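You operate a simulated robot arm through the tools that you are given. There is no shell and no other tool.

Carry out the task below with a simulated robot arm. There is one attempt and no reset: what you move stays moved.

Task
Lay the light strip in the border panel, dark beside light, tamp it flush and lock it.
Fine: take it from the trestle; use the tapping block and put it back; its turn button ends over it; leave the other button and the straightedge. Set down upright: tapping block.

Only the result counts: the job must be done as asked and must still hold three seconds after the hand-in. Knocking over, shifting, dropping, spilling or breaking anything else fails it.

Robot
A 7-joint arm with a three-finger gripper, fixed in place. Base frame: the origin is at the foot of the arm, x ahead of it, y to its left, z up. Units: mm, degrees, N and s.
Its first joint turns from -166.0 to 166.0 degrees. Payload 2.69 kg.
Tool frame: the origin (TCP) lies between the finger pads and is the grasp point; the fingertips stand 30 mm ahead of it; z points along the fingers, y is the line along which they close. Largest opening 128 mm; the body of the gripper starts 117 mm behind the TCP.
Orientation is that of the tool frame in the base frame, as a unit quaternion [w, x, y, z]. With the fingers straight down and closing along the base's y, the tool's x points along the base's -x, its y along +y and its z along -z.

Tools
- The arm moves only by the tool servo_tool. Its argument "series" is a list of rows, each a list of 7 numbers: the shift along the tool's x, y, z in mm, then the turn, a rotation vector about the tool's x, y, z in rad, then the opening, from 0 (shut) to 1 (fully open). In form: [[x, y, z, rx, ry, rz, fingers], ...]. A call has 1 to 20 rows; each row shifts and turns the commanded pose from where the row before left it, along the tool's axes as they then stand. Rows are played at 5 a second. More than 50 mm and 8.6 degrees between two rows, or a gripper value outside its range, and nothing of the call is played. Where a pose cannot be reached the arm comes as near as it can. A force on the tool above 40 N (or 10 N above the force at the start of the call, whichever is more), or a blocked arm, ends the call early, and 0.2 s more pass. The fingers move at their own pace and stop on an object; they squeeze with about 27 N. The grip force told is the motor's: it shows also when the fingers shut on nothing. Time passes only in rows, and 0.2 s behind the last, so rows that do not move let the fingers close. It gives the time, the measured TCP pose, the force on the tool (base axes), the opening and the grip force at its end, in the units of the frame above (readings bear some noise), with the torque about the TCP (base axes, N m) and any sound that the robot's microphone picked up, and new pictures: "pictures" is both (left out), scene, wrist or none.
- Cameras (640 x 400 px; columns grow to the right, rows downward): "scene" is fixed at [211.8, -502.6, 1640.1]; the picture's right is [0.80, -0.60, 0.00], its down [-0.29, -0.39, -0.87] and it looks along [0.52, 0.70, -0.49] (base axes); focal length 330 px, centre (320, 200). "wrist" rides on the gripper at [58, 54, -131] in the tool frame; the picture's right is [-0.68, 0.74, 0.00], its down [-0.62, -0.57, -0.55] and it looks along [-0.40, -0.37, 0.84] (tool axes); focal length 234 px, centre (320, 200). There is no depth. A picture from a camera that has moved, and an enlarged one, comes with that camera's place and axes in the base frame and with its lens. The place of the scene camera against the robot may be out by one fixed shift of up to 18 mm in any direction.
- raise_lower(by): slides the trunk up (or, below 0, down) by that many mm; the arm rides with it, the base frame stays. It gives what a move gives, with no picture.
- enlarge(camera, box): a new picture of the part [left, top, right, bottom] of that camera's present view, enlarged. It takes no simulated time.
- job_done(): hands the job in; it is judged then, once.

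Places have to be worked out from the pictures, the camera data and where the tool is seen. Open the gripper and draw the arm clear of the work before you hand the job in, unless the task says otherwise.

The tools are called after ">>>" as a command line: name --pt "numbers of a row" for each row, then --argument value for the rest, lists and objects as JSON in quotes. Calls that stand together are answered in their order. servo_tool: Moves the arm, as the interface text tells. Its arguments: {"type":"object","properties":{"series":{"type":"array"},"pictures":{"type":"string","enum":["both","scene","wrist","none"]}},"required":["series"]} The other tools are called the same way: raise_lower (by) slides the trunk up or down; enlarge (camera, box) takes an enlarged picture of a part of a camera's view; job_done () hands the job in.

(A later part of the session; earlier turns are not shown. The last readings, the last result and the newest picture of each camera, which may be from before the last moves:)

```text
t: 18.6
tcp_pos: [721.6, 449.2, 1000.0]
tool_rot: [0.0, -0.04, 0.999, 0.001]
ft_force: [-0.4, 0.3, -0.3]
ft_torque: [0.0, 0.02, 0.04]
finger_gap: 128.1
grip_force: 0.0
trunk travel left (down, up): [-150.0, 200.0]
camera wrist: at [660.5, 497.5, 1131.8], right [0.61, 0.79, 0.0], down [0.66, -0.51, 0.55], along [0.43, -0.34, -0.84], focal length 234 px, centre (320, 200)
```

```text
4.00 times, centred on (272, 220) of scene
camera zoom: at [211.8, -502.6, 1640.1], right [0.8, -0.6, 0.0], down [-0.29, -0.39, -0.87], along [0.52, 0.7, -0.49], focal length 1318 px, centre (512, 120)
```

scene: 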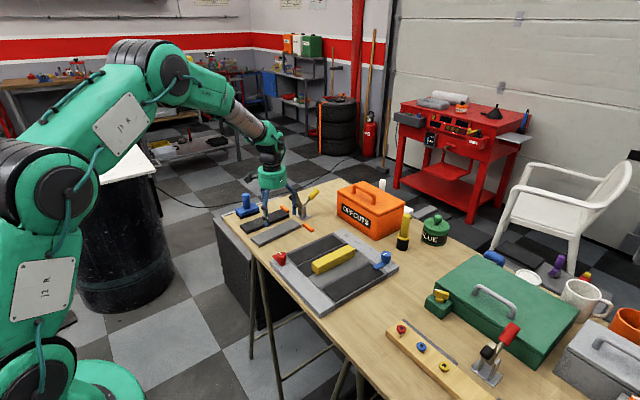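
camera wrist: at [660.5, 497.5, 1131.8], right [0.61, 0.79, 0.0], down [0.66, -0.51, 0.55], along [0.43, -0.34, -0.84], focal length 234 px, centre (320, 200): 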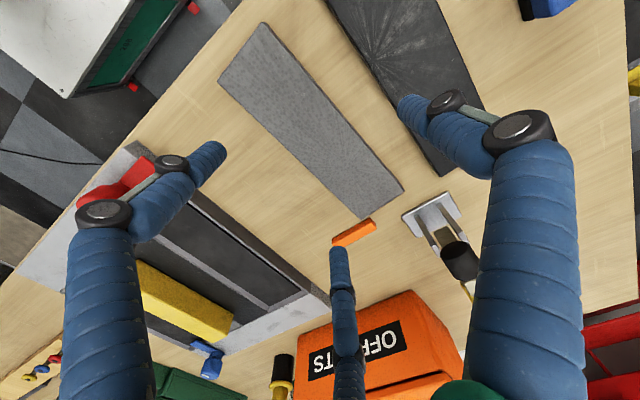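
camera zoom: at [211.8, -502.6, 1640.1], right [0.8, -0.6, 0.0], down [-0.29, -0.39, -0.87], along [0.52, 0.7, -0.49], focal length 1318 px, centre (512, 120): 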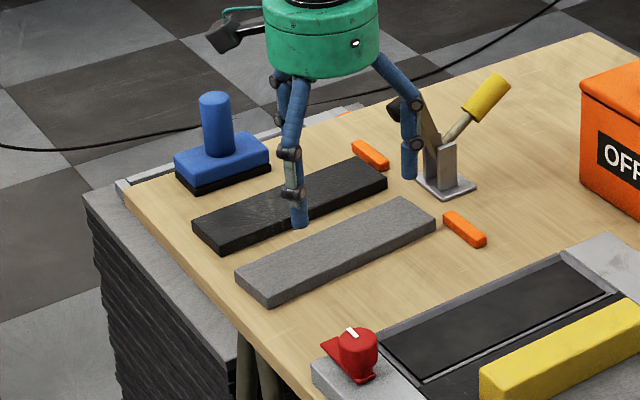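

The strip top is near z 915–920 with its centre near (723, 452). I'll narrow the opening to 82 mm to stay clear of the dark strip, straddle the light strip, and step down gently to find the table height.

>>> servo_tool --pt "-2 2.5 0 0 0 0 0.64" --pt "0 0 0 0 0 0 0.64" --pt "0 0 25 0 0 0 0.64" --pt "0 0 20 0 0 0 0.64" --pt "0 0 0 0 0 0 0.64"

>>> enlarge --camera "wrist" --box '[190, 30, 430, 230]'

>>> enlarge --camera "scene" --box '[222, 170, 322, 270]'

```text
t: 19.8
tcp_pos: [725.6, 452.7, 955.1]
tool_rot: [0.0, -0.041, 0.999, 0.0]
ft_force: [-0.2, 0.6, 0.2]
ft_torque: [-0.05, 0.02, -0.02]
finger_gap: 81.9
grip_force: 0.0
trunk travel left (down, up): [-150.0, 200.0]
camera wrist: at [664.7, 500.1, 1087.3], right [0.61, 0.79, 0.0], down [0.66, -0.51, 0.55], along [0.43, -0.34, -0.84], focal length 234 px, centre (320, 200)
```

scene: 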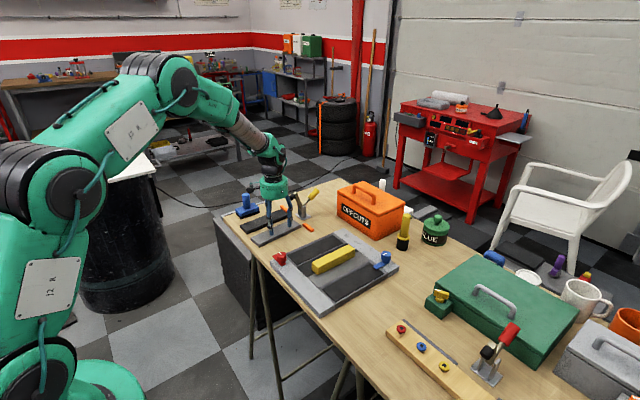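
wrist: 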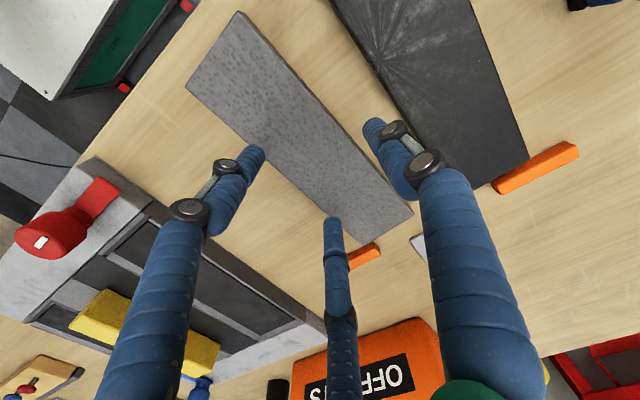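

```text
2.00 times, centred on (310, 130) of wrist
camera zoom: at [664.7, 500.1, 1087.3], right [0.61, 0.79, 0.0], down [0.66, -0.51, 0.55], along [0.43, -0.34, -0.84], focal length 468 px, centre (340, 340)
```

zoom: 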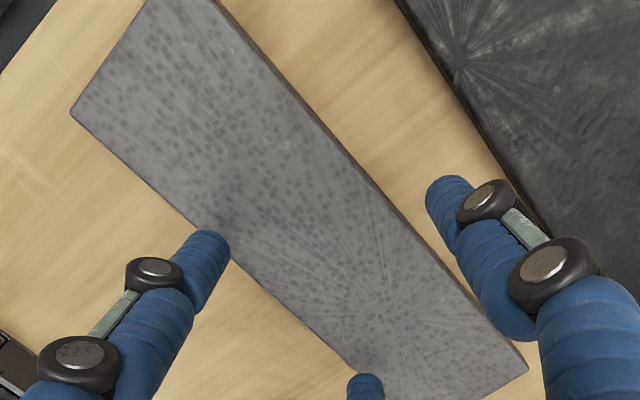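

```text
4.00 times, centred on (272, 220) of scene
camera zoom: at [211.8, -502.6, 1640.1], right [0.8, -0.6, 0.0], down [-0.29, -0.39, -0.87], along [0.52, 0.7, -0.49], focal length 1318 px, centre (512, 120)
```

zoom: 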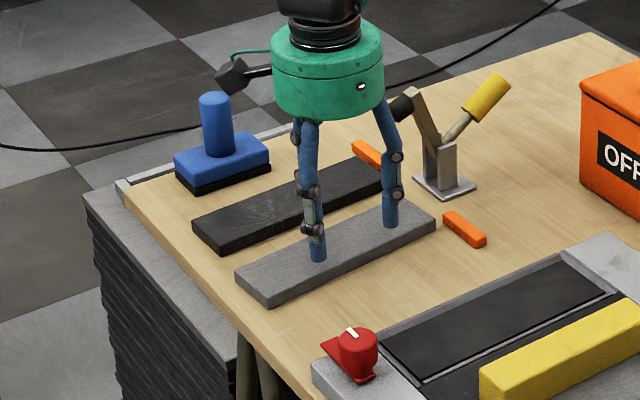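

The strip is about 196×57 mm, centred near (721.5, 453), with its top at about z 915. I'll shift 4 mm back to its middle and step down to find the table by contact.

>>> servo_tool --pt "4 0.5 6 0 0 0 0.64" --pt "0 0 6 0 0 0 0.64" --pt "0 0 5 0 0 0 0.64" --pt "0 0 3 0 0 0 0.64" --pt "0 0 2 0 0 0 0.64" --pt "0 0 2 0 0 0 0.64" --pt "0 0 2 0 0 0 0.64" --pt "0 0 2 0 0 0 0.64" --pt "0 0 2 0 0 0 0.64" --pt "0 0 2 0 0 0 0.64" --pt "0 0 2 0 0 0 0.64" --pt "0 0 2 0 0 0 0.64" --pictures "scene"

>>> enlarge --camera "scene" --box '[222, 170, 322, 270]'

```text
t: 21.0
tcp_pos: [724.6, 454.8, 942.4]
tool_rot: [0.005, -0.041, 0.999, 0.003]
ft_force: [-2.0, -1.4, 22.9]
ft_torque: [-0.66, 1.13, 0.09]
finger_gap: 88.7
grip_force: 5.1
trunk travel left (down, up): [-150.0, 200.0]
stopped in row 6: the force on the tool passed its limit at 41 N (the readings are from after the stop); the commanded pose is now the measured one
```

scene: 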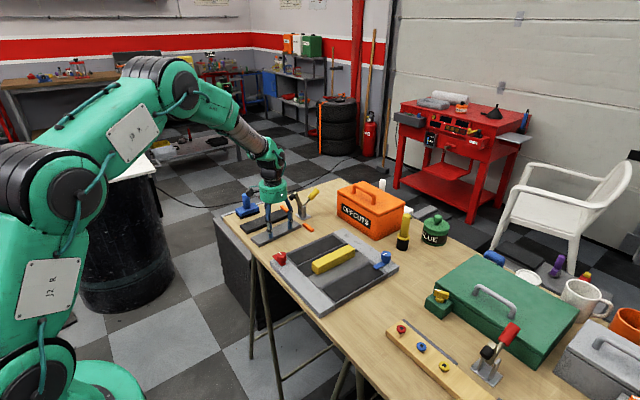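

```text
4.00 times, centred on (272, 220) of scene
camera zoom: at [211.8, -502.6, 1640.1], right [0.8, -0.6, 0.0], down [-0.29, -0.39, -0.87], along [0.52, 0.7, -0.49], focal length 1318 px, centre (512, 120)
```

zoom: 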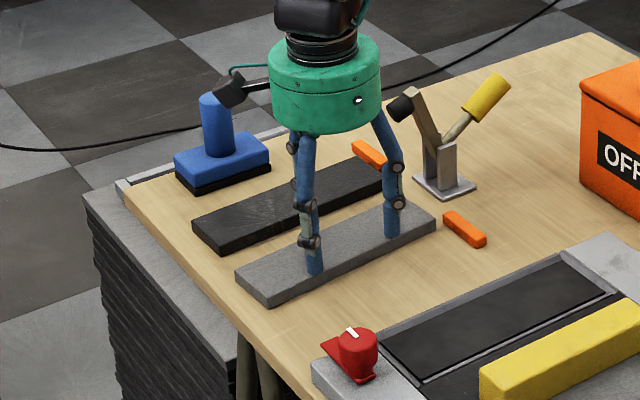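

The torque places the contact about 49 mm off to one side, where the "third finger" is drawn. So this really is a three-jaw centric gripper: one finger at +y and two at ±x on the -y side. I'll lift, open to 110 mm and offset the TCP so the strip lies between the single finger and the pair.

>>> servo_tool --pt "0 0 -20 0 0 0 0.64" --pt "0.5 -9 0 0 0 0 0.86" --pt "0.5 -9 0 0 0 0 0.86" --pt "0 0 0 0 0 0 0.86"

>>> enlarge --camera "wrist" --box '[160, 20, 480, 240]'

>>> enlarge --camera "scene" --box '[222, 170, 322, 270]'

```text
t: 22.0
tcp_pos: [724.9, 436.5, 957.6]
tool_rot: [0.003, -0.041, 0.999, 0.0]
ft_force: [-0.2, 0.5, 0.2]
ft_torque: [0.03, 0.05, -0.02]
finger_gap: 110.1
grip_force: 0.1
trunk travel left (down, up): [-150.0, 200.0]
camera wrist: at [662.4, 483.5, 1089.1], right [0.61, 0.79, 0.01], down [0.66, -0.51, 0.55], along [0.44, -0.33, -0.83], focal length 234 px, centre (320, 200)
```

scene: 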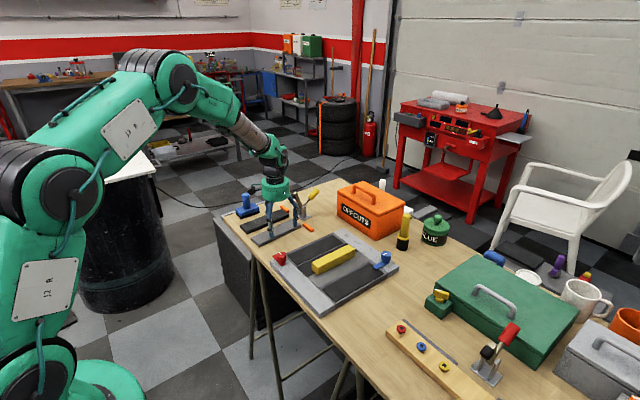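
wrist: 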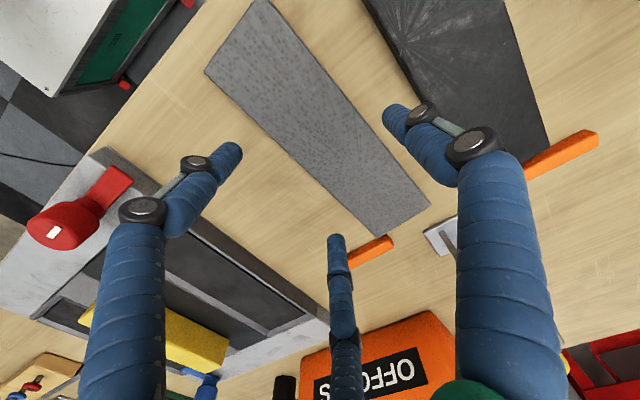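

```text
1.82 times, centred on (320, 130) of wrist
camera zoom: at [662.4, 483.5, 1089.1], right [0.61, 0.79, 0.01], down [0.66, -0.51, 0.55], along [0.44, -0.33, -0.83], focal length 426 px, centre (320, 327)
```

zoom: 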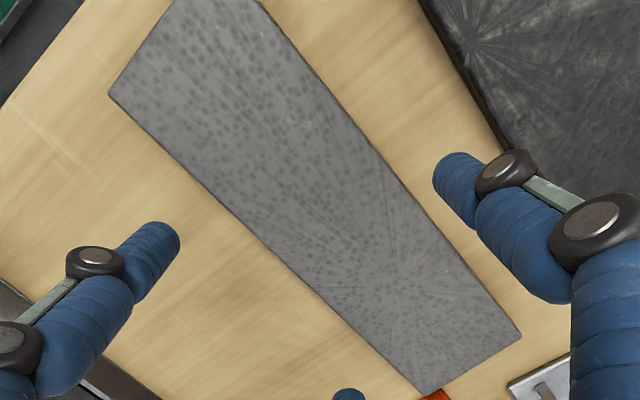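

```text
4.00 times, centred on (272, 220) of scene
camera zoom: at [211.8, -502.6, 1640.1], right [0.8, -0.6, 0.0], down [-0.29, -0.39, -0.87], along [0.52, 0.7, -0.49], focal length 1318 px, centre (512, 120)
```

zoom: 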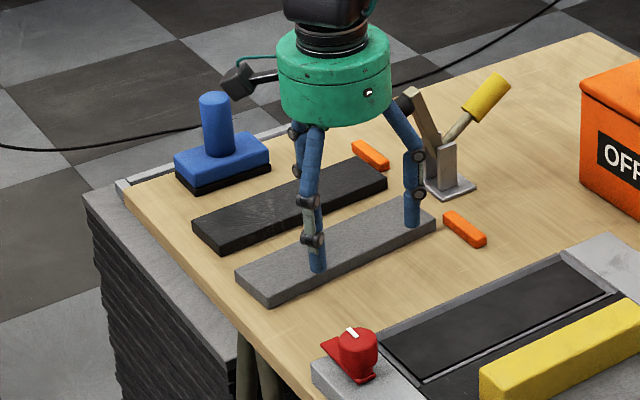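

The strip hasn't shifted (centre ≈(721.6, 452), top ≈913) and all three fingers are clear of it. I'll correct the slight tilt, descend so the tips sit about 9 mm below its top, and close.

>>> servo_tool --pt "2 0 0 0 0.006 0 0.86" --pt "0 0 10 0 0 0 0.86" --pt "0 0 8 0 0 0 0.86" --pt "0 0 5 0 0 0 0.86" --pt "0 0 0 0 0 0 0.86"

>>> enlarge --camera "scene" --box '[232, 190, 312, 250]'

>>> enlarge --camera "wrist" --box '[160, 20, 480, 240]'

```text
t: 23.2
tcp_pos: [722.5, 436.1, 934.7]
tool_rot: [0.0, -0.041, 0.999, 0.002]
ft_force: [-0.4, -1.1, 0.3]
ft_torque: [0.0, 0.02, 0.02]
finger_gap: 110.0
grip_force: 0.0
trunk travel left (down, up): [-150.0, 200.0]
camera wrist: at [661.4, 483.9, 1066.6], right [0.61, 0.79, 0.0], down [0.66, -0.51, 0.55], along [0.43, -0.33, -0.84], focal length 234 px, centre (320, 200)
```

scene: 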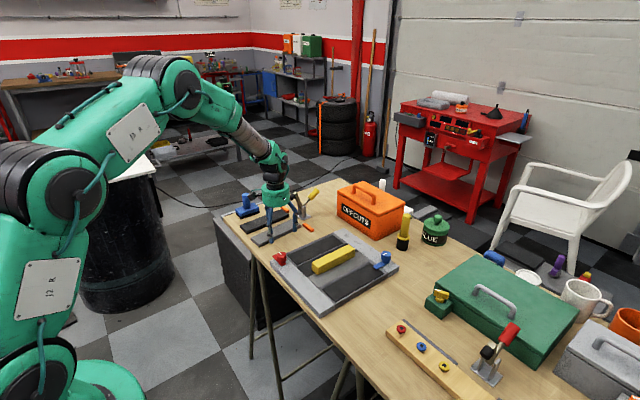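
wrist: 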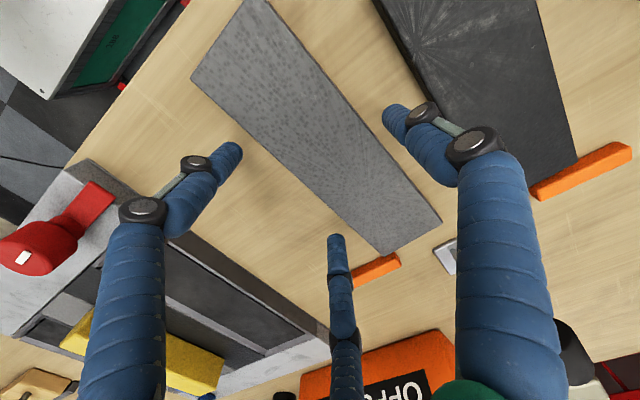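

```text
6.67 times, centred on (272, 220) of scene
camera zoom: at [211.8, -502.6, 1640.1], right [0.8, -0.6, 0.0], down [-0.29, -0.39, -0.87], along [0.52, 0.7, -0.49], focal length 2197 px, centre (640, 67)
```

zoom: 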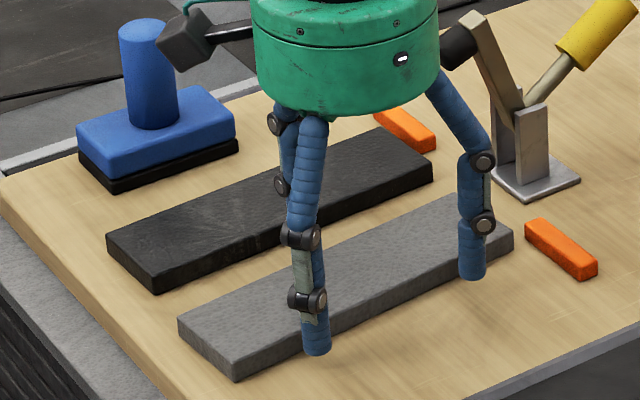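

```text
1.82 times, centred on (320, 130) of wrist
camera zoom: at [661.4, 483.9, 1066.6], right [0.61, 0.79, 0.0], down [0.66, -0.51, 0.55], along [0.43, -0.33, -0.84], focal length 426 px, centre (320, 327)
```

zoom: 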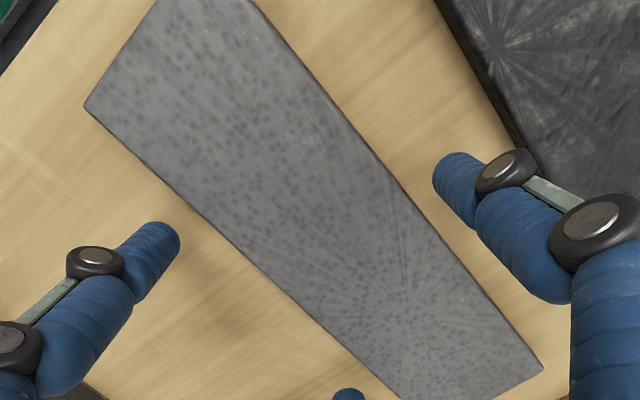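

All clear, no contact. Closing on the strip gradually.

>>> servo_tool --pt "0 0 0 0 0 0 0.8" --pt "0 0 0 0 0 0 0.72" --pt "0 0 0 0 0 0 0.66" --pt "0 0 0 0 0 0 0.6" --pt "0 0 0 0 0 0 0.5" --pt "0 0 0 0 0 0 0.3" --pt "0 0 0 0 0 0 0" --pt "0 0 0 0 0 0 0"

>>> enlarge --camera "scene" --box '[232, 190, 312, 250]'

>>> enlarge --camera "wrist" --box '[160, 20, 480, 240]'

```text
t: 25.0
tcp_pos: [723.6, 436.5, 934.9]
tool_rot: [0.0, -0.041, 0.999, 0.001]
ft_force: [-0.3, 1.8, 4.0]
ft_torque: [0.13, 0.06, 0.1]
finger_gap: 83.9
grip_force: 27.2
trunk travel left (down, up): [-150.0, 200.0]
camera wrist: at [661.4, 483.9, 1067.0], right [0.61, 0.79, 0.0], down [0.66, -0.51, 0.55], along [0.43, -0.33, -0.84], focal length 234 px, centre (320, 200)
```

scene: 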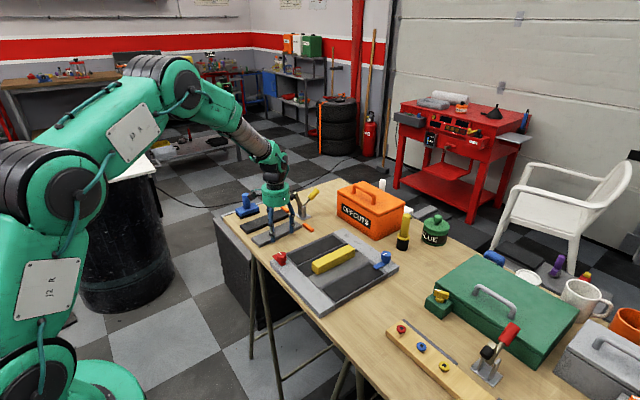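
wrist: 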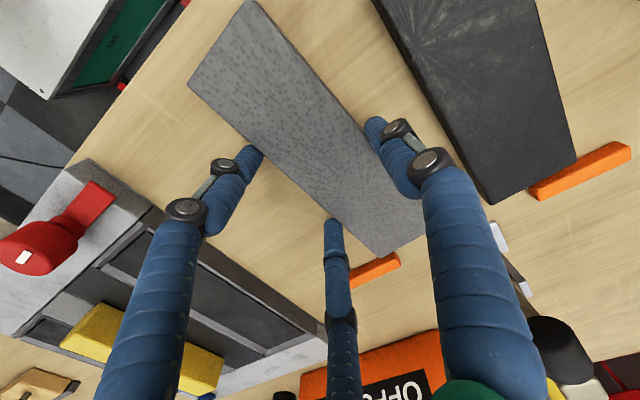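

```text
6.67 times, centred on (272, 220) of scene
camera zoom: at [211.8, -502.6, 1640.1], right [0.8, -0.6, 0.0], down [-0.29, -0.39, -0.87], along [0.52, 0.7, -0.49], focal length 2197 px, centre (640, 67)
```

zoom: 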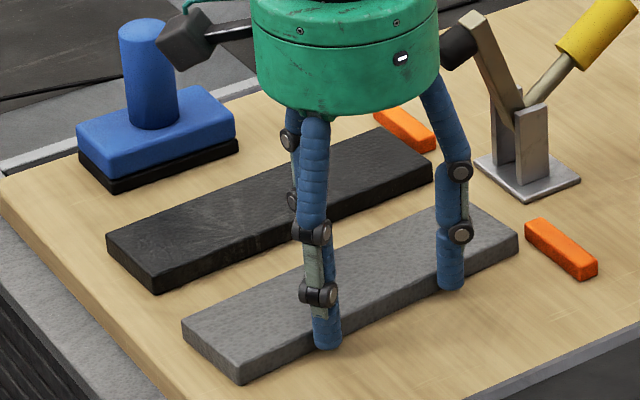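

```text
1.82 times, centred on (320, 130) of wrist
camera zoom: at [661.4, 483.9, 1067.0], right [0.61, 0.79, 0.0], down [0.66, -0.51, 0.55], along [0.43, -0.33, -0.84], focal length 426 px, centre (320, 327)
```

zoom: 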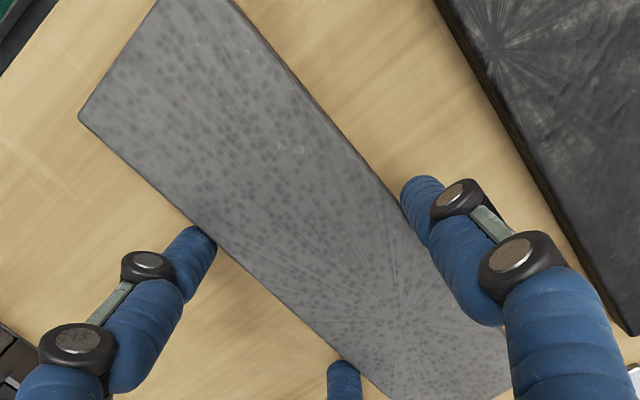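

The strip is gripped (gap 83.9, grip 27 N), centred in tool x and about 12 mm toward the single finger. Lifting it straight up now.

>>> servo_tool --pt "0 0 -8 0 0 0 0" --pt "0 0 -12 0 0 0 0" --pt "0 0 -20 0 0 0 0" --pt "0 0 -25 0 0 0 0" --pt "0 0 -25 0 0 0 0" --pt "0 0 0 0 0 0.041 0" --pt "0 0 0 0 0 0.041 0" --pt "0 0 0 0 0 0 0"

>>> enlarge --camera "wrist" --box '[120, 0, 480, 280]'

>>> enlarge --camera "scene" --box '[222, 150, 322, 250]'

```text
t: 26.8
tcp_pos: [722.9, 436.3, 1026.1]
tool_rot: [0.0, 0.0, 1.0, 0.001]
ft_force: [-0.1, -0.1, -2.1]
ft_torque: [-0.03, 0.0, -0.03]
finger_gap: 83.9
grip_force: 27.1
trunk travel left (down, up): [-150.0, 200.0]
camera wrist: at [666.3, 489.2, 1157.6], right [0.68, 0.74, 0.0], down [0.62, -0.57, 0.55], along [0.4, -0.37, -0.84], focal length 234 px, centre (320, 200)
```

scene: 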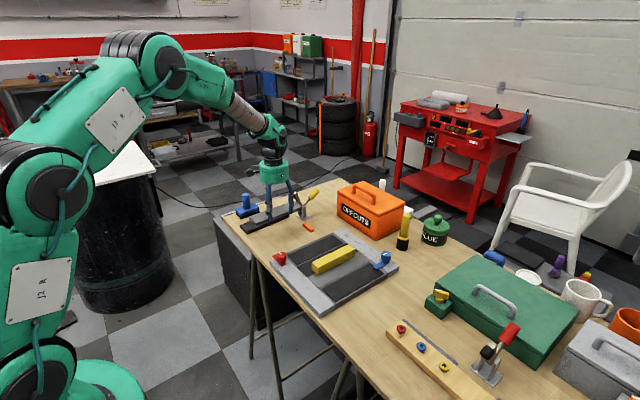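
wrist: 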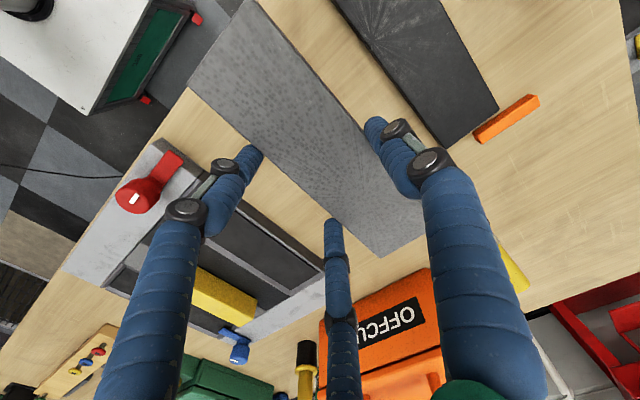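

```text
1.43 times, centred on (300, 140) of wrist
camera zoom: at [666.3, 489.2, 1157.6], right [0.68, 0.74, 0.0], down [0.62, -0.57, 0.55], along [0.4, -0.37, -0.84], focal length 334 px, centre (349, 286)
```

zoom: 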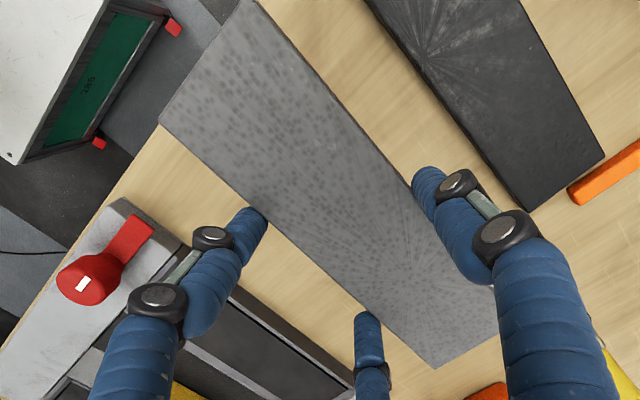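

```text
4.00 times, centred on (272, 200) of scene
camera zoom: at [211.8, -502.6, 1640.1], right [0.8, -0.6, 0.0], down [-0.29, -0.39, -0.87], along [0.52, 0.7, -0.49], focal length 1318 px, centre (512, 200)
```

zoom: 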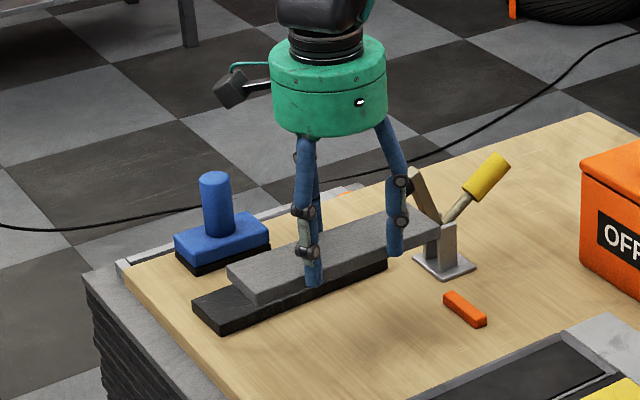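

The strip hangs level and square to the axes (about 195 mm long). Moving over slot A at height.

>>> servo_tool --pt "-12.5 -46 0 0 0 0 0" --pt "-12.5 -46 0 0 0 0 0" --pt "-12.5 -46 0 0 0 0 0" --pt "-12.5 -46 0 0 0 0 0" --pt "0 0 10 0 0 0 0" --pt "0 0 10 0 0 0 0" --pt "0 0 0 0 0 0 0"

>>> enlarge --camera "wrist" --box '[120, 0, 480, 280]'

>>> enlarge --camera "scene" --box '[262, 200, 402, 310]'

```text
t: 28.4
tcp_pos: [774.2, 252.2, 1004.0]
tool_rot: [-0.001, 0.0, 1.0, 0.0]
ft_force: [0.7, 0.5, -2.3]
ft_torque: [-0.04, 0.02, -0.01]
finger_gap: 84.4
grip_force: 26.6
trunk travel left (down, up): [-150.0, 200.0]
camera wrist: at [716.4, 305.7, 1135.6], right [0.68, 0.74, 0.0], down [0.62, -0.57, 0.55], along [0.4, -0.37, -0.84], focal length 234 px, centre (320, 200)
```

scene: 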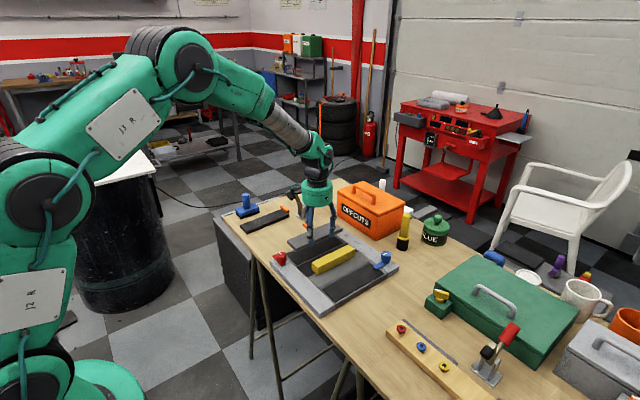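
wrist: 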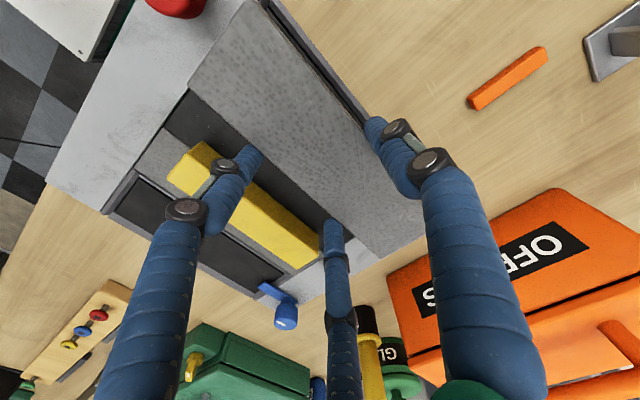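

```text
1.43 times, centred on (300, 140) of wrist
camera zoom: at [716.4, 305.7, 1135.6], right [0.68, 0.74, 0.0], down [0.62, -0.57, 0.55], along [0.4, -0.37, -0.84], focal length 334 px, centre (349, 286)
```

zoom: 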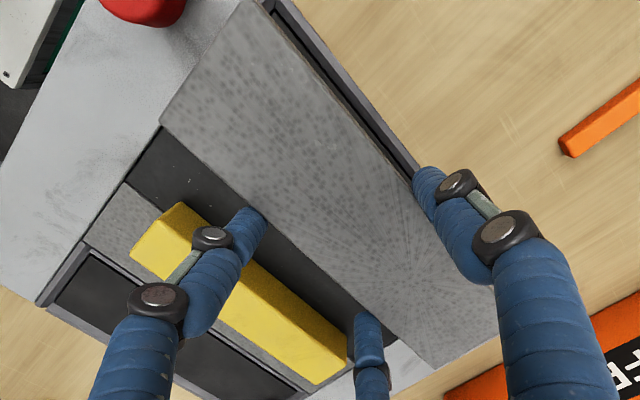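

```text
3.64 times, centred on (332, 255) of scene
camera zoom: at [211.8, -502.6, 1640.1], right [0.8, -0.6, 0.0], down [-0.29, -0.39, -0.87], along [0.52, 0.7, -0.49], focal length 1198 px, centre (276, 0)
```

zoom: 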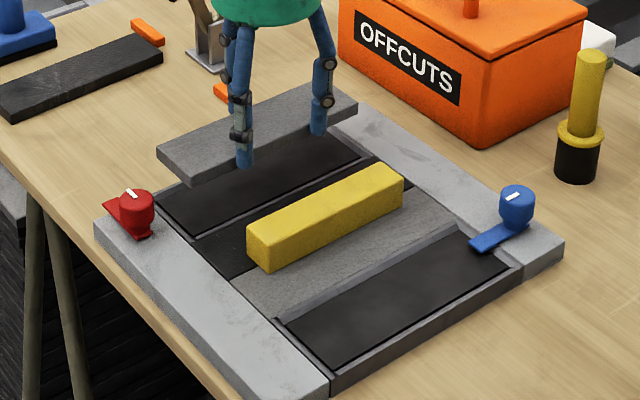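

The strip spans x 677–872 and y 235.5–293.5, over an opening of about x 674–875.5 and y 232.4–295. I'll nudge -0.8 mm in y and descend to just above the mouth.

>>> servo_tool --pt "0 -0.8 15 0 0 0 0" --pt "0 0 12 0 0 0 0" --pt "0 0 8 0 0 0 0" --pt "0 0 0 0 0 0 0"

>>> enlarge --camera "wrist" --box '[120, 0, 480, 280]'

>>> enlarge --camera "scene" --box '[272, 215, 372, 290]'

```text
t: 29.4
tcp_pos: [773.8, 252.2, 968.9]
tool_rot: [0.0, -0.001, 1.0, 0.001]
ft_force: [0.3, 0.3, -2.2]
ft_torque: [-0.03, 0.0, -0.04]
finger_gap: 83.9
grip_force: 26.8
trunk travel left (down, up): [-150.0, 200.0]
camera wrist: at [715.4, 304.4, 1100.0], right [0.68, 0.74, 0.0], down [0.62, -0.57, 0.55], along [0.4, -0.37, -0.84], focal length 234 px, centre (320, 200)
```

scene: 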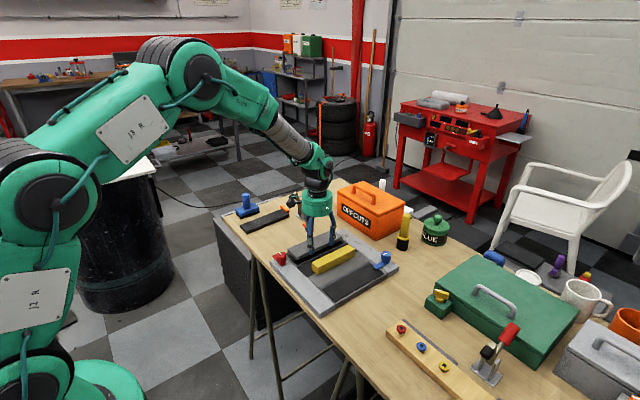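
wrist: 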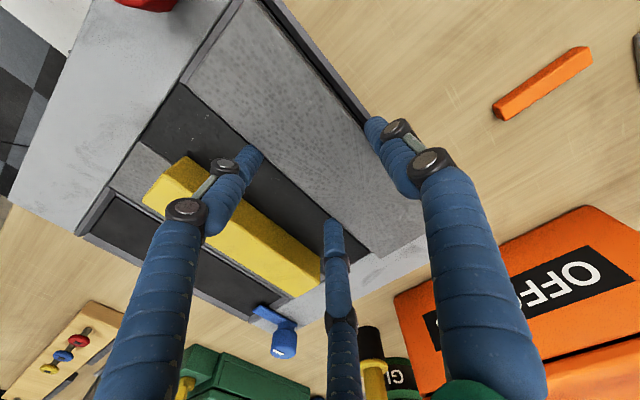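

```text
1.43 times, centred on (300, 140) of wrist
camera zoom: at [715.4, 304.4, 1100.0], right [0.68, 0.74, 0.0], down [0.62, -0.57, 0.55], along [0.4, -0.37, -0.84], focal length 334 px, centre (349, 286)
```

zoom: 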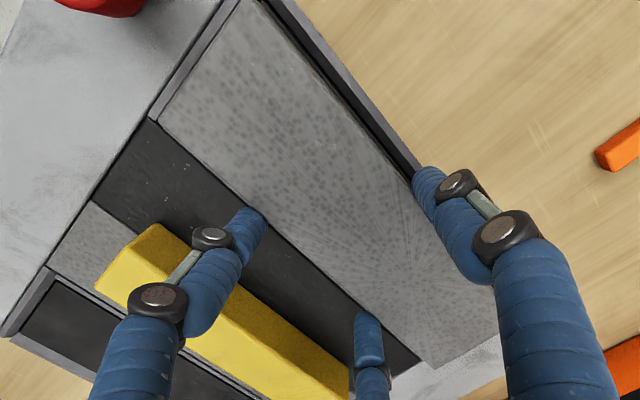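

```text
5.33 times, centred on (322, 252) of scene
camera zoom: at [211.8, -502.6, 1640.1], right [0.8, -0.6, 0.0], down [-0.29, -0.39, -0.87], along [0.52, 0.7, -0.49], focal length 1758 px, centre (309, -80)
```

zoom: 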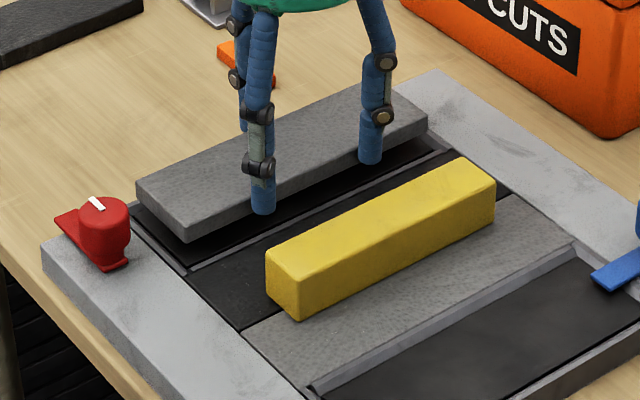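

It looks well aligned over the opening. Descending in fine steps and watching the force.

>>> servo_tool --pt "0 0 3 0 0 0 0" --pt "0 0 2 0 0 0 0" --pt "0 0 2 0 0 0 0" --pt "0 0 2 0 0 0 0" --pt "0 0 0 0 0 0 0"

>>> enlarge --camera "scene" --box '[272, 215, 372, 290]'

>>> enlarge --camera "wrist" --box '[180, 0, 440, 200]'

```text
t: 30.6
tcp_pos: [773.2, 251.4, 958.7]
tool_rot: [0.0, 0.0, 1.0, 0.0]
ft_force: [0.2, -0.2, -1.4]
ft_torque: [-0.03, 0.03, 0.02]
finger_gap: 84.0
grip_force: 26.9
trunk travel left (down, up): [-150.0, 200.0]
camera wrist: at [715.6, 304.2, 1091.7], right [0.68, 0.74, 0.0], down [0.62, -0.57, 0.55], along [0.4, -0.37, -0.84], focal length 234 px, centre (320, 200)
```

scene: 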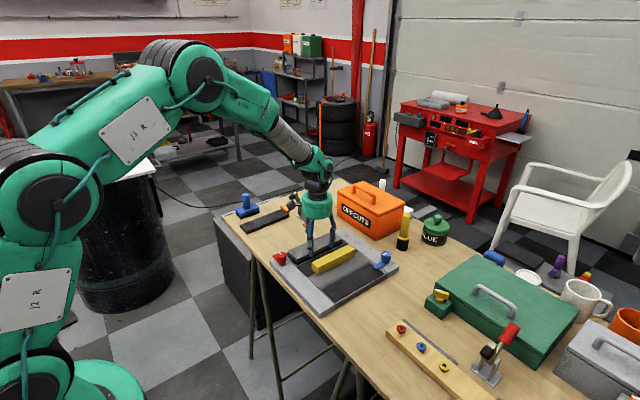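
wrist: 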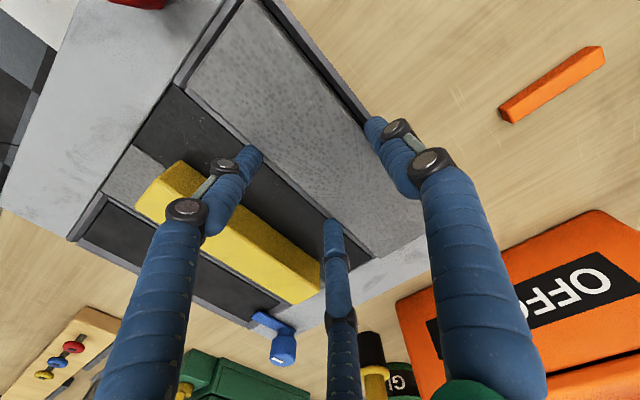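

```text
5.33 times, centred on (322, 252) of scene
camera zoom: at [211.8, -502.6, 1640.1], right [0.8, -0.6, 0.0], down [-0.29, -0.39, -0.87], along [0.52, 0.7, -0.49], focal length 1758 px, centre (309, -80)
```

zoom: 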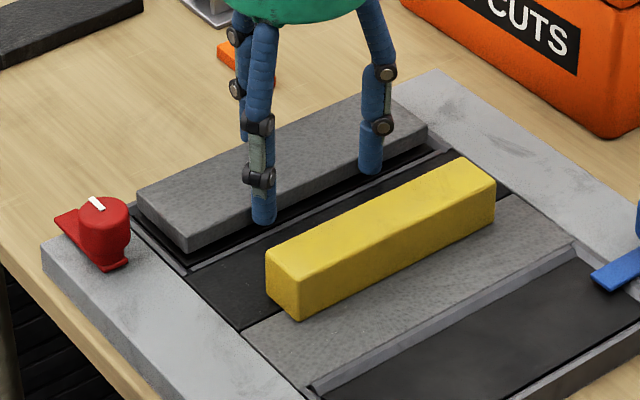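

```text
2.00 times, centred on (310, 100) of wrist
camera zoom: at [715.6, 304.2, 1091.7], right [0.68, 0.74, 0.0], down [0.62, -0.57, 0.55], along [0.4, -0.37, -0.84], focal length 468 px, centre (340, 400)
```

zoom: 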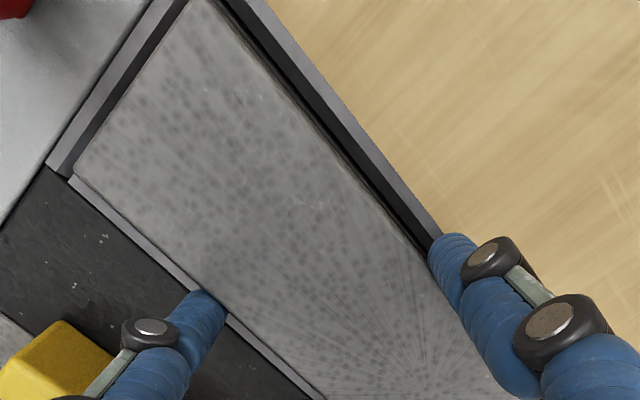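

No contact yet, and the near bar and ridge are now visible. I'll enlarge the two long edges to check the side clearance before inserting.

>>> enlarge --camera "wrist" --box '[240, 0, 400, 120]'

>>> enlarge --camera "wrist" --box '[170, 40, 330, 160]'

>>> enlarge --camera "wrist" --box '[310, 160, 440, 260]'

```text
3.33 times, centred on (320, 60) of wrist
camera zoom: at [715.6, 304.2, 1091.7], right [0.68, 0.74, 0.0], down [0.62, -0.57, 0.55], along [0.4, -0.37, -0.84], focal length 781 px, centre (320, 667)
```

zoom: 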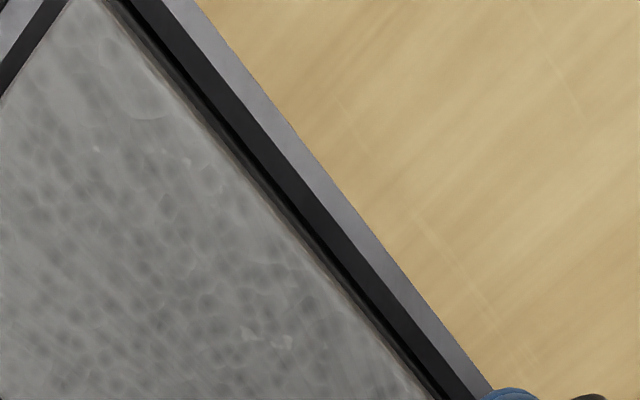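

```text
3.33 times, centred on (250, 100) of wrist
camera zoom: at [715.6, 304.2, 1091.7], right [0.68, 0.74, 0.0], down [0.62, -0.57, 0.55], along [0.4, -0.37, -0.84], focal length 781 px, centre (553, 533)
```

zoom: 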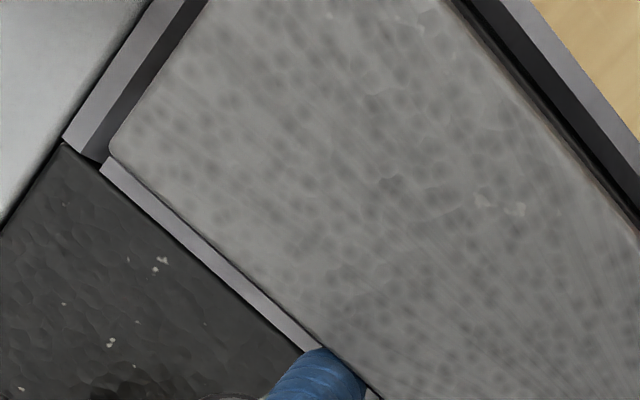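

```text
4.00 times, centred on (375, 210) of wrist
camera zoom: at [715.6, 304.2, 1091.7], right [0.68, 0.74, 0.0], down [0.62, -0.57, 0.55], along [0.4, -0.37, -0.84], focal length 937 px, centre (100, 160)
```

zoom: 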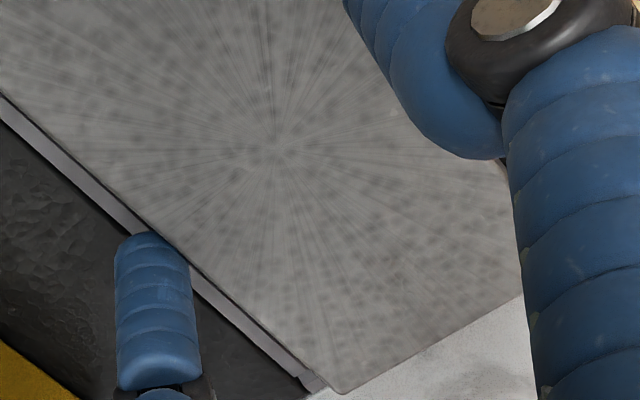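

The slot has bevelled lead-in edges, and its throat centre is at about (774.9, 263.8). The strip centre is at about (775, 263). I'll nudge +0.6 mm in y and lower 7 mm into the mouth in 1 mm steps.

>>> servo_tool --pt "0 0.6 1 0 0 0 0" --pt "0 0 1 0 0 0 0" --pt "0 0 1 0 0 0 0" --pt "0 0 1 0 0 0 0" --pt "0 0 1 0 0 0 0" --pt "0 0 1 0 0 0 0" --pt "0 0 0 0 0 0 0"

>>> enlarge --camera "scene" --box '[272, 215, 372, 290]'

>>> enlarge --camera "wrist" --box '[170, 0, 410, 180]'

```text
t: 32.2
tcp_pos: [773.4, 252.7, 953.9]
tool_rot: [0.0, 0.0, 1.0, 0.001]
ft_force: [-0.3, -0.5, -0.4]
ft_torque: [0.03, -0.08, -0.07]
finger_gap: 83.9
grip_force: 26.7
trunk travel left (down, up): [-150.0, 200.0]
camera wrist: at [715.3, 304.3, 1085.9], right [0.68, 0.74, 0.0], down [0.62, -0.57, 0.55], along [0.4, -0.37, -0.84], focal length 234 px, centre (320, 200)
```

scene: 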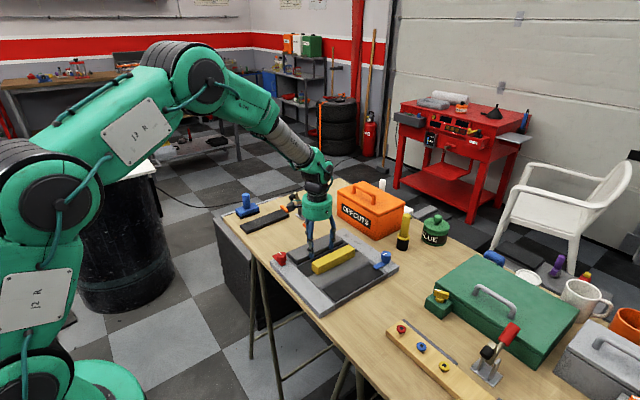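
wrist: 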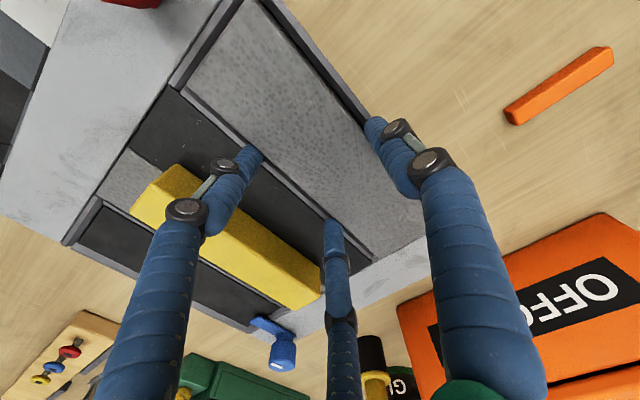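

```text
5.33 times, centred on (322, 252) of scene
camera zoom: at [211.8, -502.6, 1640.1], right [0.8, -0.6, 0.0], down [-0.29, -0.39, -0.87], along [0.52, 0.7, -0.49], focal length 1758 px, centre (309, -80)
```

zoom: 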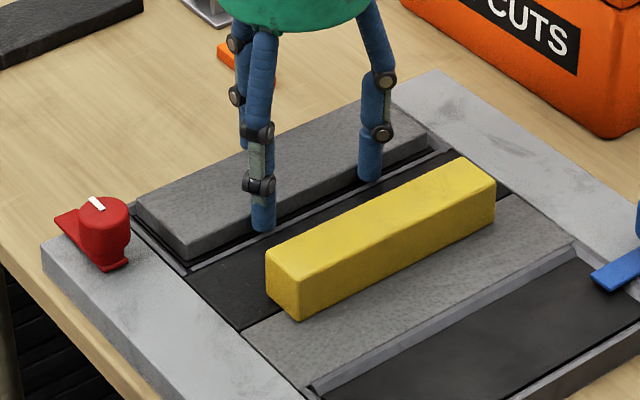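

```text
2.22 times, centred on (290, 90) of wrist
camera zoom: at [715.3, 304.3, 1085.9], right [0.68, 0.74, 0.0], down [0.62, -0.57, 0.55], along [0.4, -0.37, -0.84], focal length 520 px, centre (387, 444)
```

zoom: 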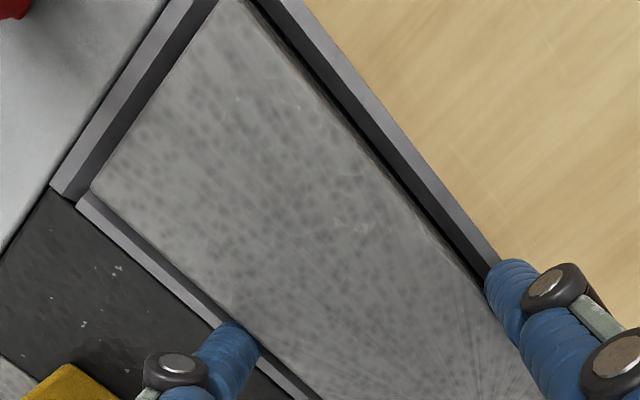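

The vertical force went from -2.2 to -0.4 N, so the strip is starting to touch the slot. I'll lower a few more mm.

>>> servo_tool --pt "0 0 1 0 0 0 0" --pt "0 0 1 0 0 0 0" --pt "0 0 0 0 0 0 0" --pictures "wrist"

>>> enlarge --camera "scene" --box '[282, 225, 352, 275]'

```text
t: 33.0
tcp_pos: [772.4, 251.8, 951.9]
tool_rot: [0.0, 0.0, 1.0, 0.001]
ft_force: [0.0, -0.1, -1.1]
ft_torque: [-0.01, -0.07, 0.03]
finger_gap: 83.8
grip_force: 27.0
trunk travel left (down, up): [-150.0, 200.0]
camera wrist: at [714.9, 304.3, 1083.6], right [0.68, 0.74, 0.0], down [0.62, -0.57, 0.55], along [0.4, -0.37, -0.84], focal length 234 px, centre (320, 200)
```

wrist: 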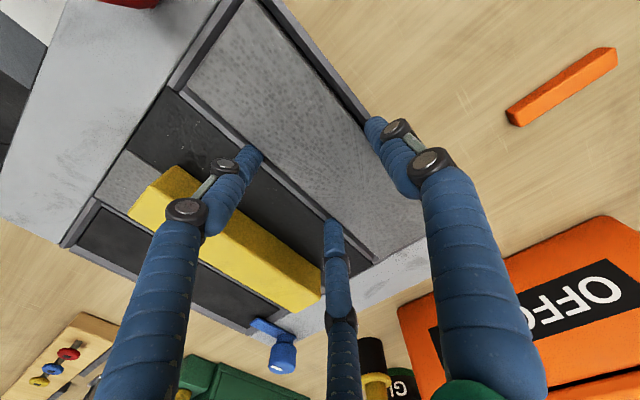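

```text
8.00 times, centred on (317, 250) of scene
camera zoom: at [211.8, -502.6, 1640.1], right [0.8, -0.6, 0.0], down [-0.29, -0.39, -0.87], along [0.52, 0.7, -0.49], focal length 2636 px, centre (344, -200)
```

zoom: 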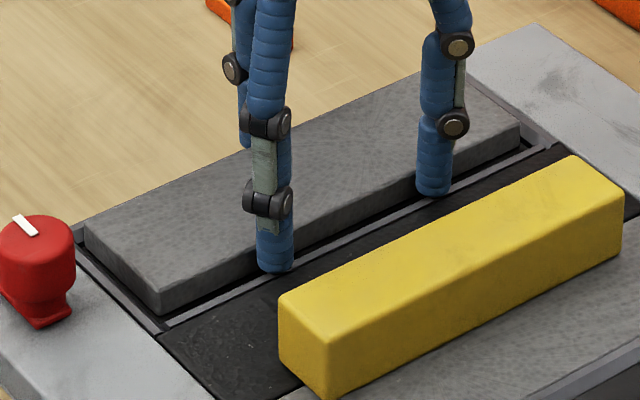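

The strip is entering with little force. Stepping lower until the fingertips or strip meet the panel.

>>> servo_tool --pt "0 0 1 0 0 0 0" --pt "0 0 1 0 0 0 0" --pt "0 0 1 0 0 0 0" --pt "0 0 0 0 0 0 0" --pictures "wrist"

>>> enlarge --camera "scene" --box '[282, 225, 352, 275]'

>>> enlarge --camera "wrist" --box '[170, 0, 410, 180]'

```text
t: 34.0
tcp_pos: [773.0, 251.4, 949.9]
tool_rot: [0.0, 0.0, 1.0, 0.001]
ft_force: [-1.4, -1.1, 2.3]
ft_torque: [0.06, -0.08, -0.03]
finger_gap: 83.9
grip_force: 26.8
trunk travel left (down, up): [-150.0, 200.0]
camera wrist: at [715.2, 304.5, 1081.4], right [0.68, 0.74, 0.0], down [0.62, -0.57, 0.55], along [0.4, -0.37, -0.84], focal length 234 px, centre (320, 200)
```

wrist: 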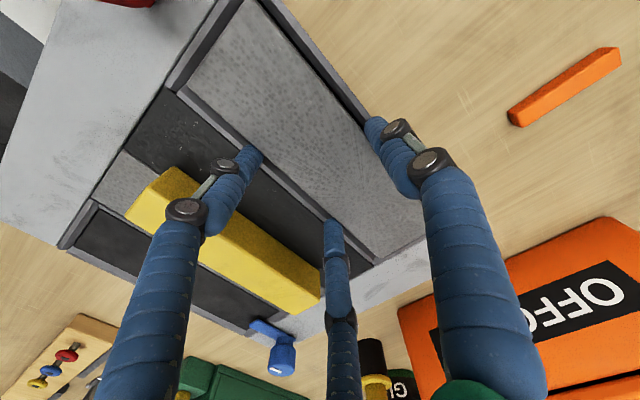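

```text
8.00 times, centred on (317, 250) of scene
camera zoom: at [211.8, -502.6, 1640.1], right [0.8, -0.6, 0.0], down [-0.29, -0.39, -0.87], along [0.52, 0.7, -0.49], focal length 2636 px, centre (344, -200)
```

zoom: 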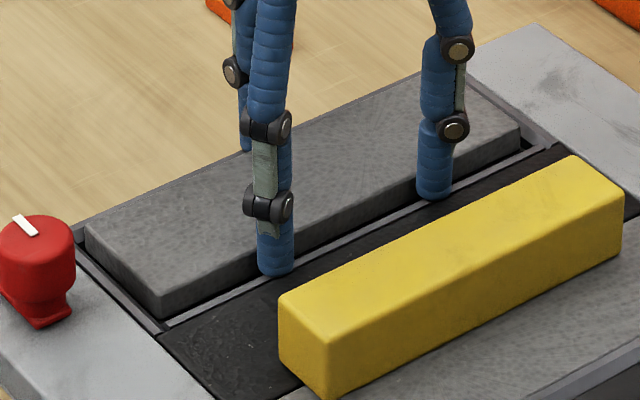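

```text
2.22 times, centred on (290, 90) of wrist
camera zoom: at [715.2, 304.5, 1081.4], right [0.68, 0.74, 0.0], down [0.62, -0.57, 0.55], along [0.4, -0.37, -0.84], focal length 520 px, centre (387, 444)
```

zoom: 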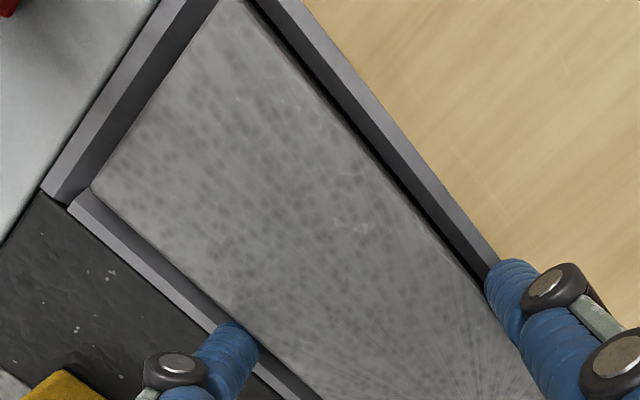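

Contact is just starting (Fz up about 4 N), the fingertips are at panel level, and the gaps around the strip look even. I'll raise 1 mm, release gently, and lift clear.

>>> servo_tool --pt "0 0 -1 0 0 0 0" --pt "0 0 0 0 0 0 0.7" --pt "0 0 0 0 0 0 0.75" --pt "0 0 0 0 0 0 0.82" --pt "0 0 -15 0 0 0 0.82" --pt "0 0 -30 0 0 0 0.86" --pt "0 0 -30 0 0 0 0.86" --pt "0 0 0 0 0 0 0.86"

>>> enlarge --camera "scene" --box '[272, 215, 352, 275]'

>>> enlarge --camera "wrist" --box '[170, 0, 450, 210]'

```text
t: 35.8
tcp_pos: [773.6, 253.3, 1025.5]
tool_rot: [0.0, 0.0, 1.0, 0.001]
ft_force: [0.0, 0.1, -0.1]
ft_torque: [0.05, -0.04, -0.02]
finger_gap: 109.9
grip_force: 0.0
trunk travel left (down, up): [-150.0, 200.0]
camera wrist: at [716.4, 305.6, 1158.0], right [0.68, 0.74, 0.0], down [0.62, -0.57, 0.55], along [0.4, -0.37, -0.84], focal length 234 px, centre (320, 200)
```

scene: 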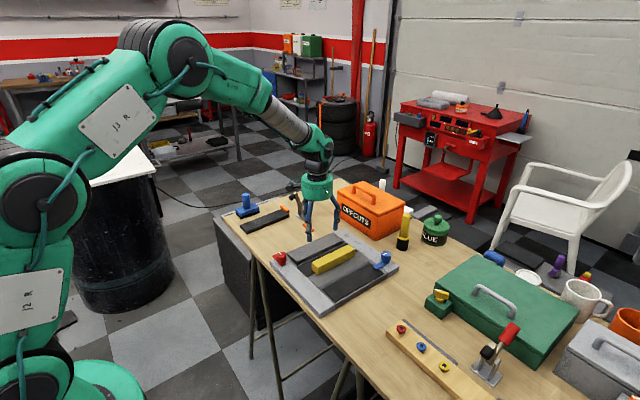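
wrist: 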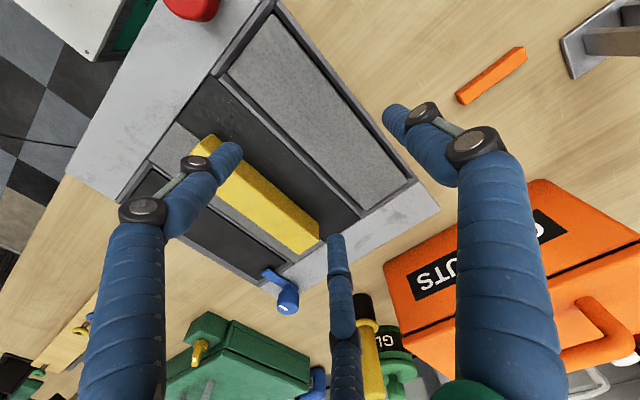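

```text
6.67 times, centred on (312, 245) of scene
camera zoom: at [211.8, -502.6, 1640.1], right [0.8, -0.6, 0.0], down [-0.29, -0.39, -0.87], along [0.52, 0.7, -0.49], focal length 2197 px, centre (373, -100)
```

zoom: 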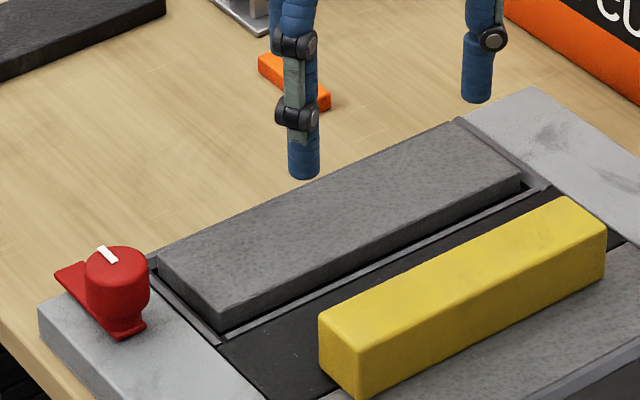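

```text
1.90 times, centred on (310, 105) of wrist
camera zoom: at [716.4, 305.6, 1158.0], right [0.68, 0.74, 0.0], down [0.62, -0.57, 0.55], along [0.4, -0.37, -0.84], focal length 446 px, centre (339, 381)
```

zoom: 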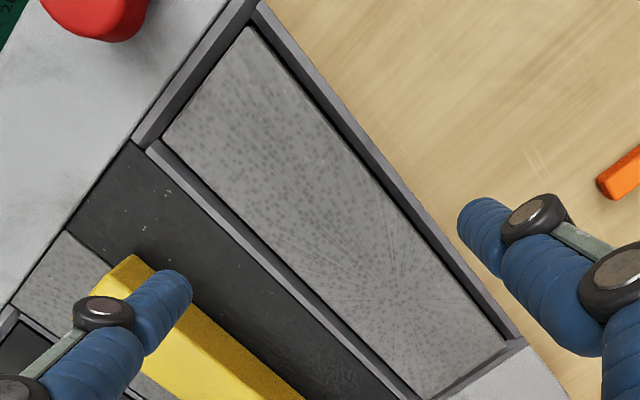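

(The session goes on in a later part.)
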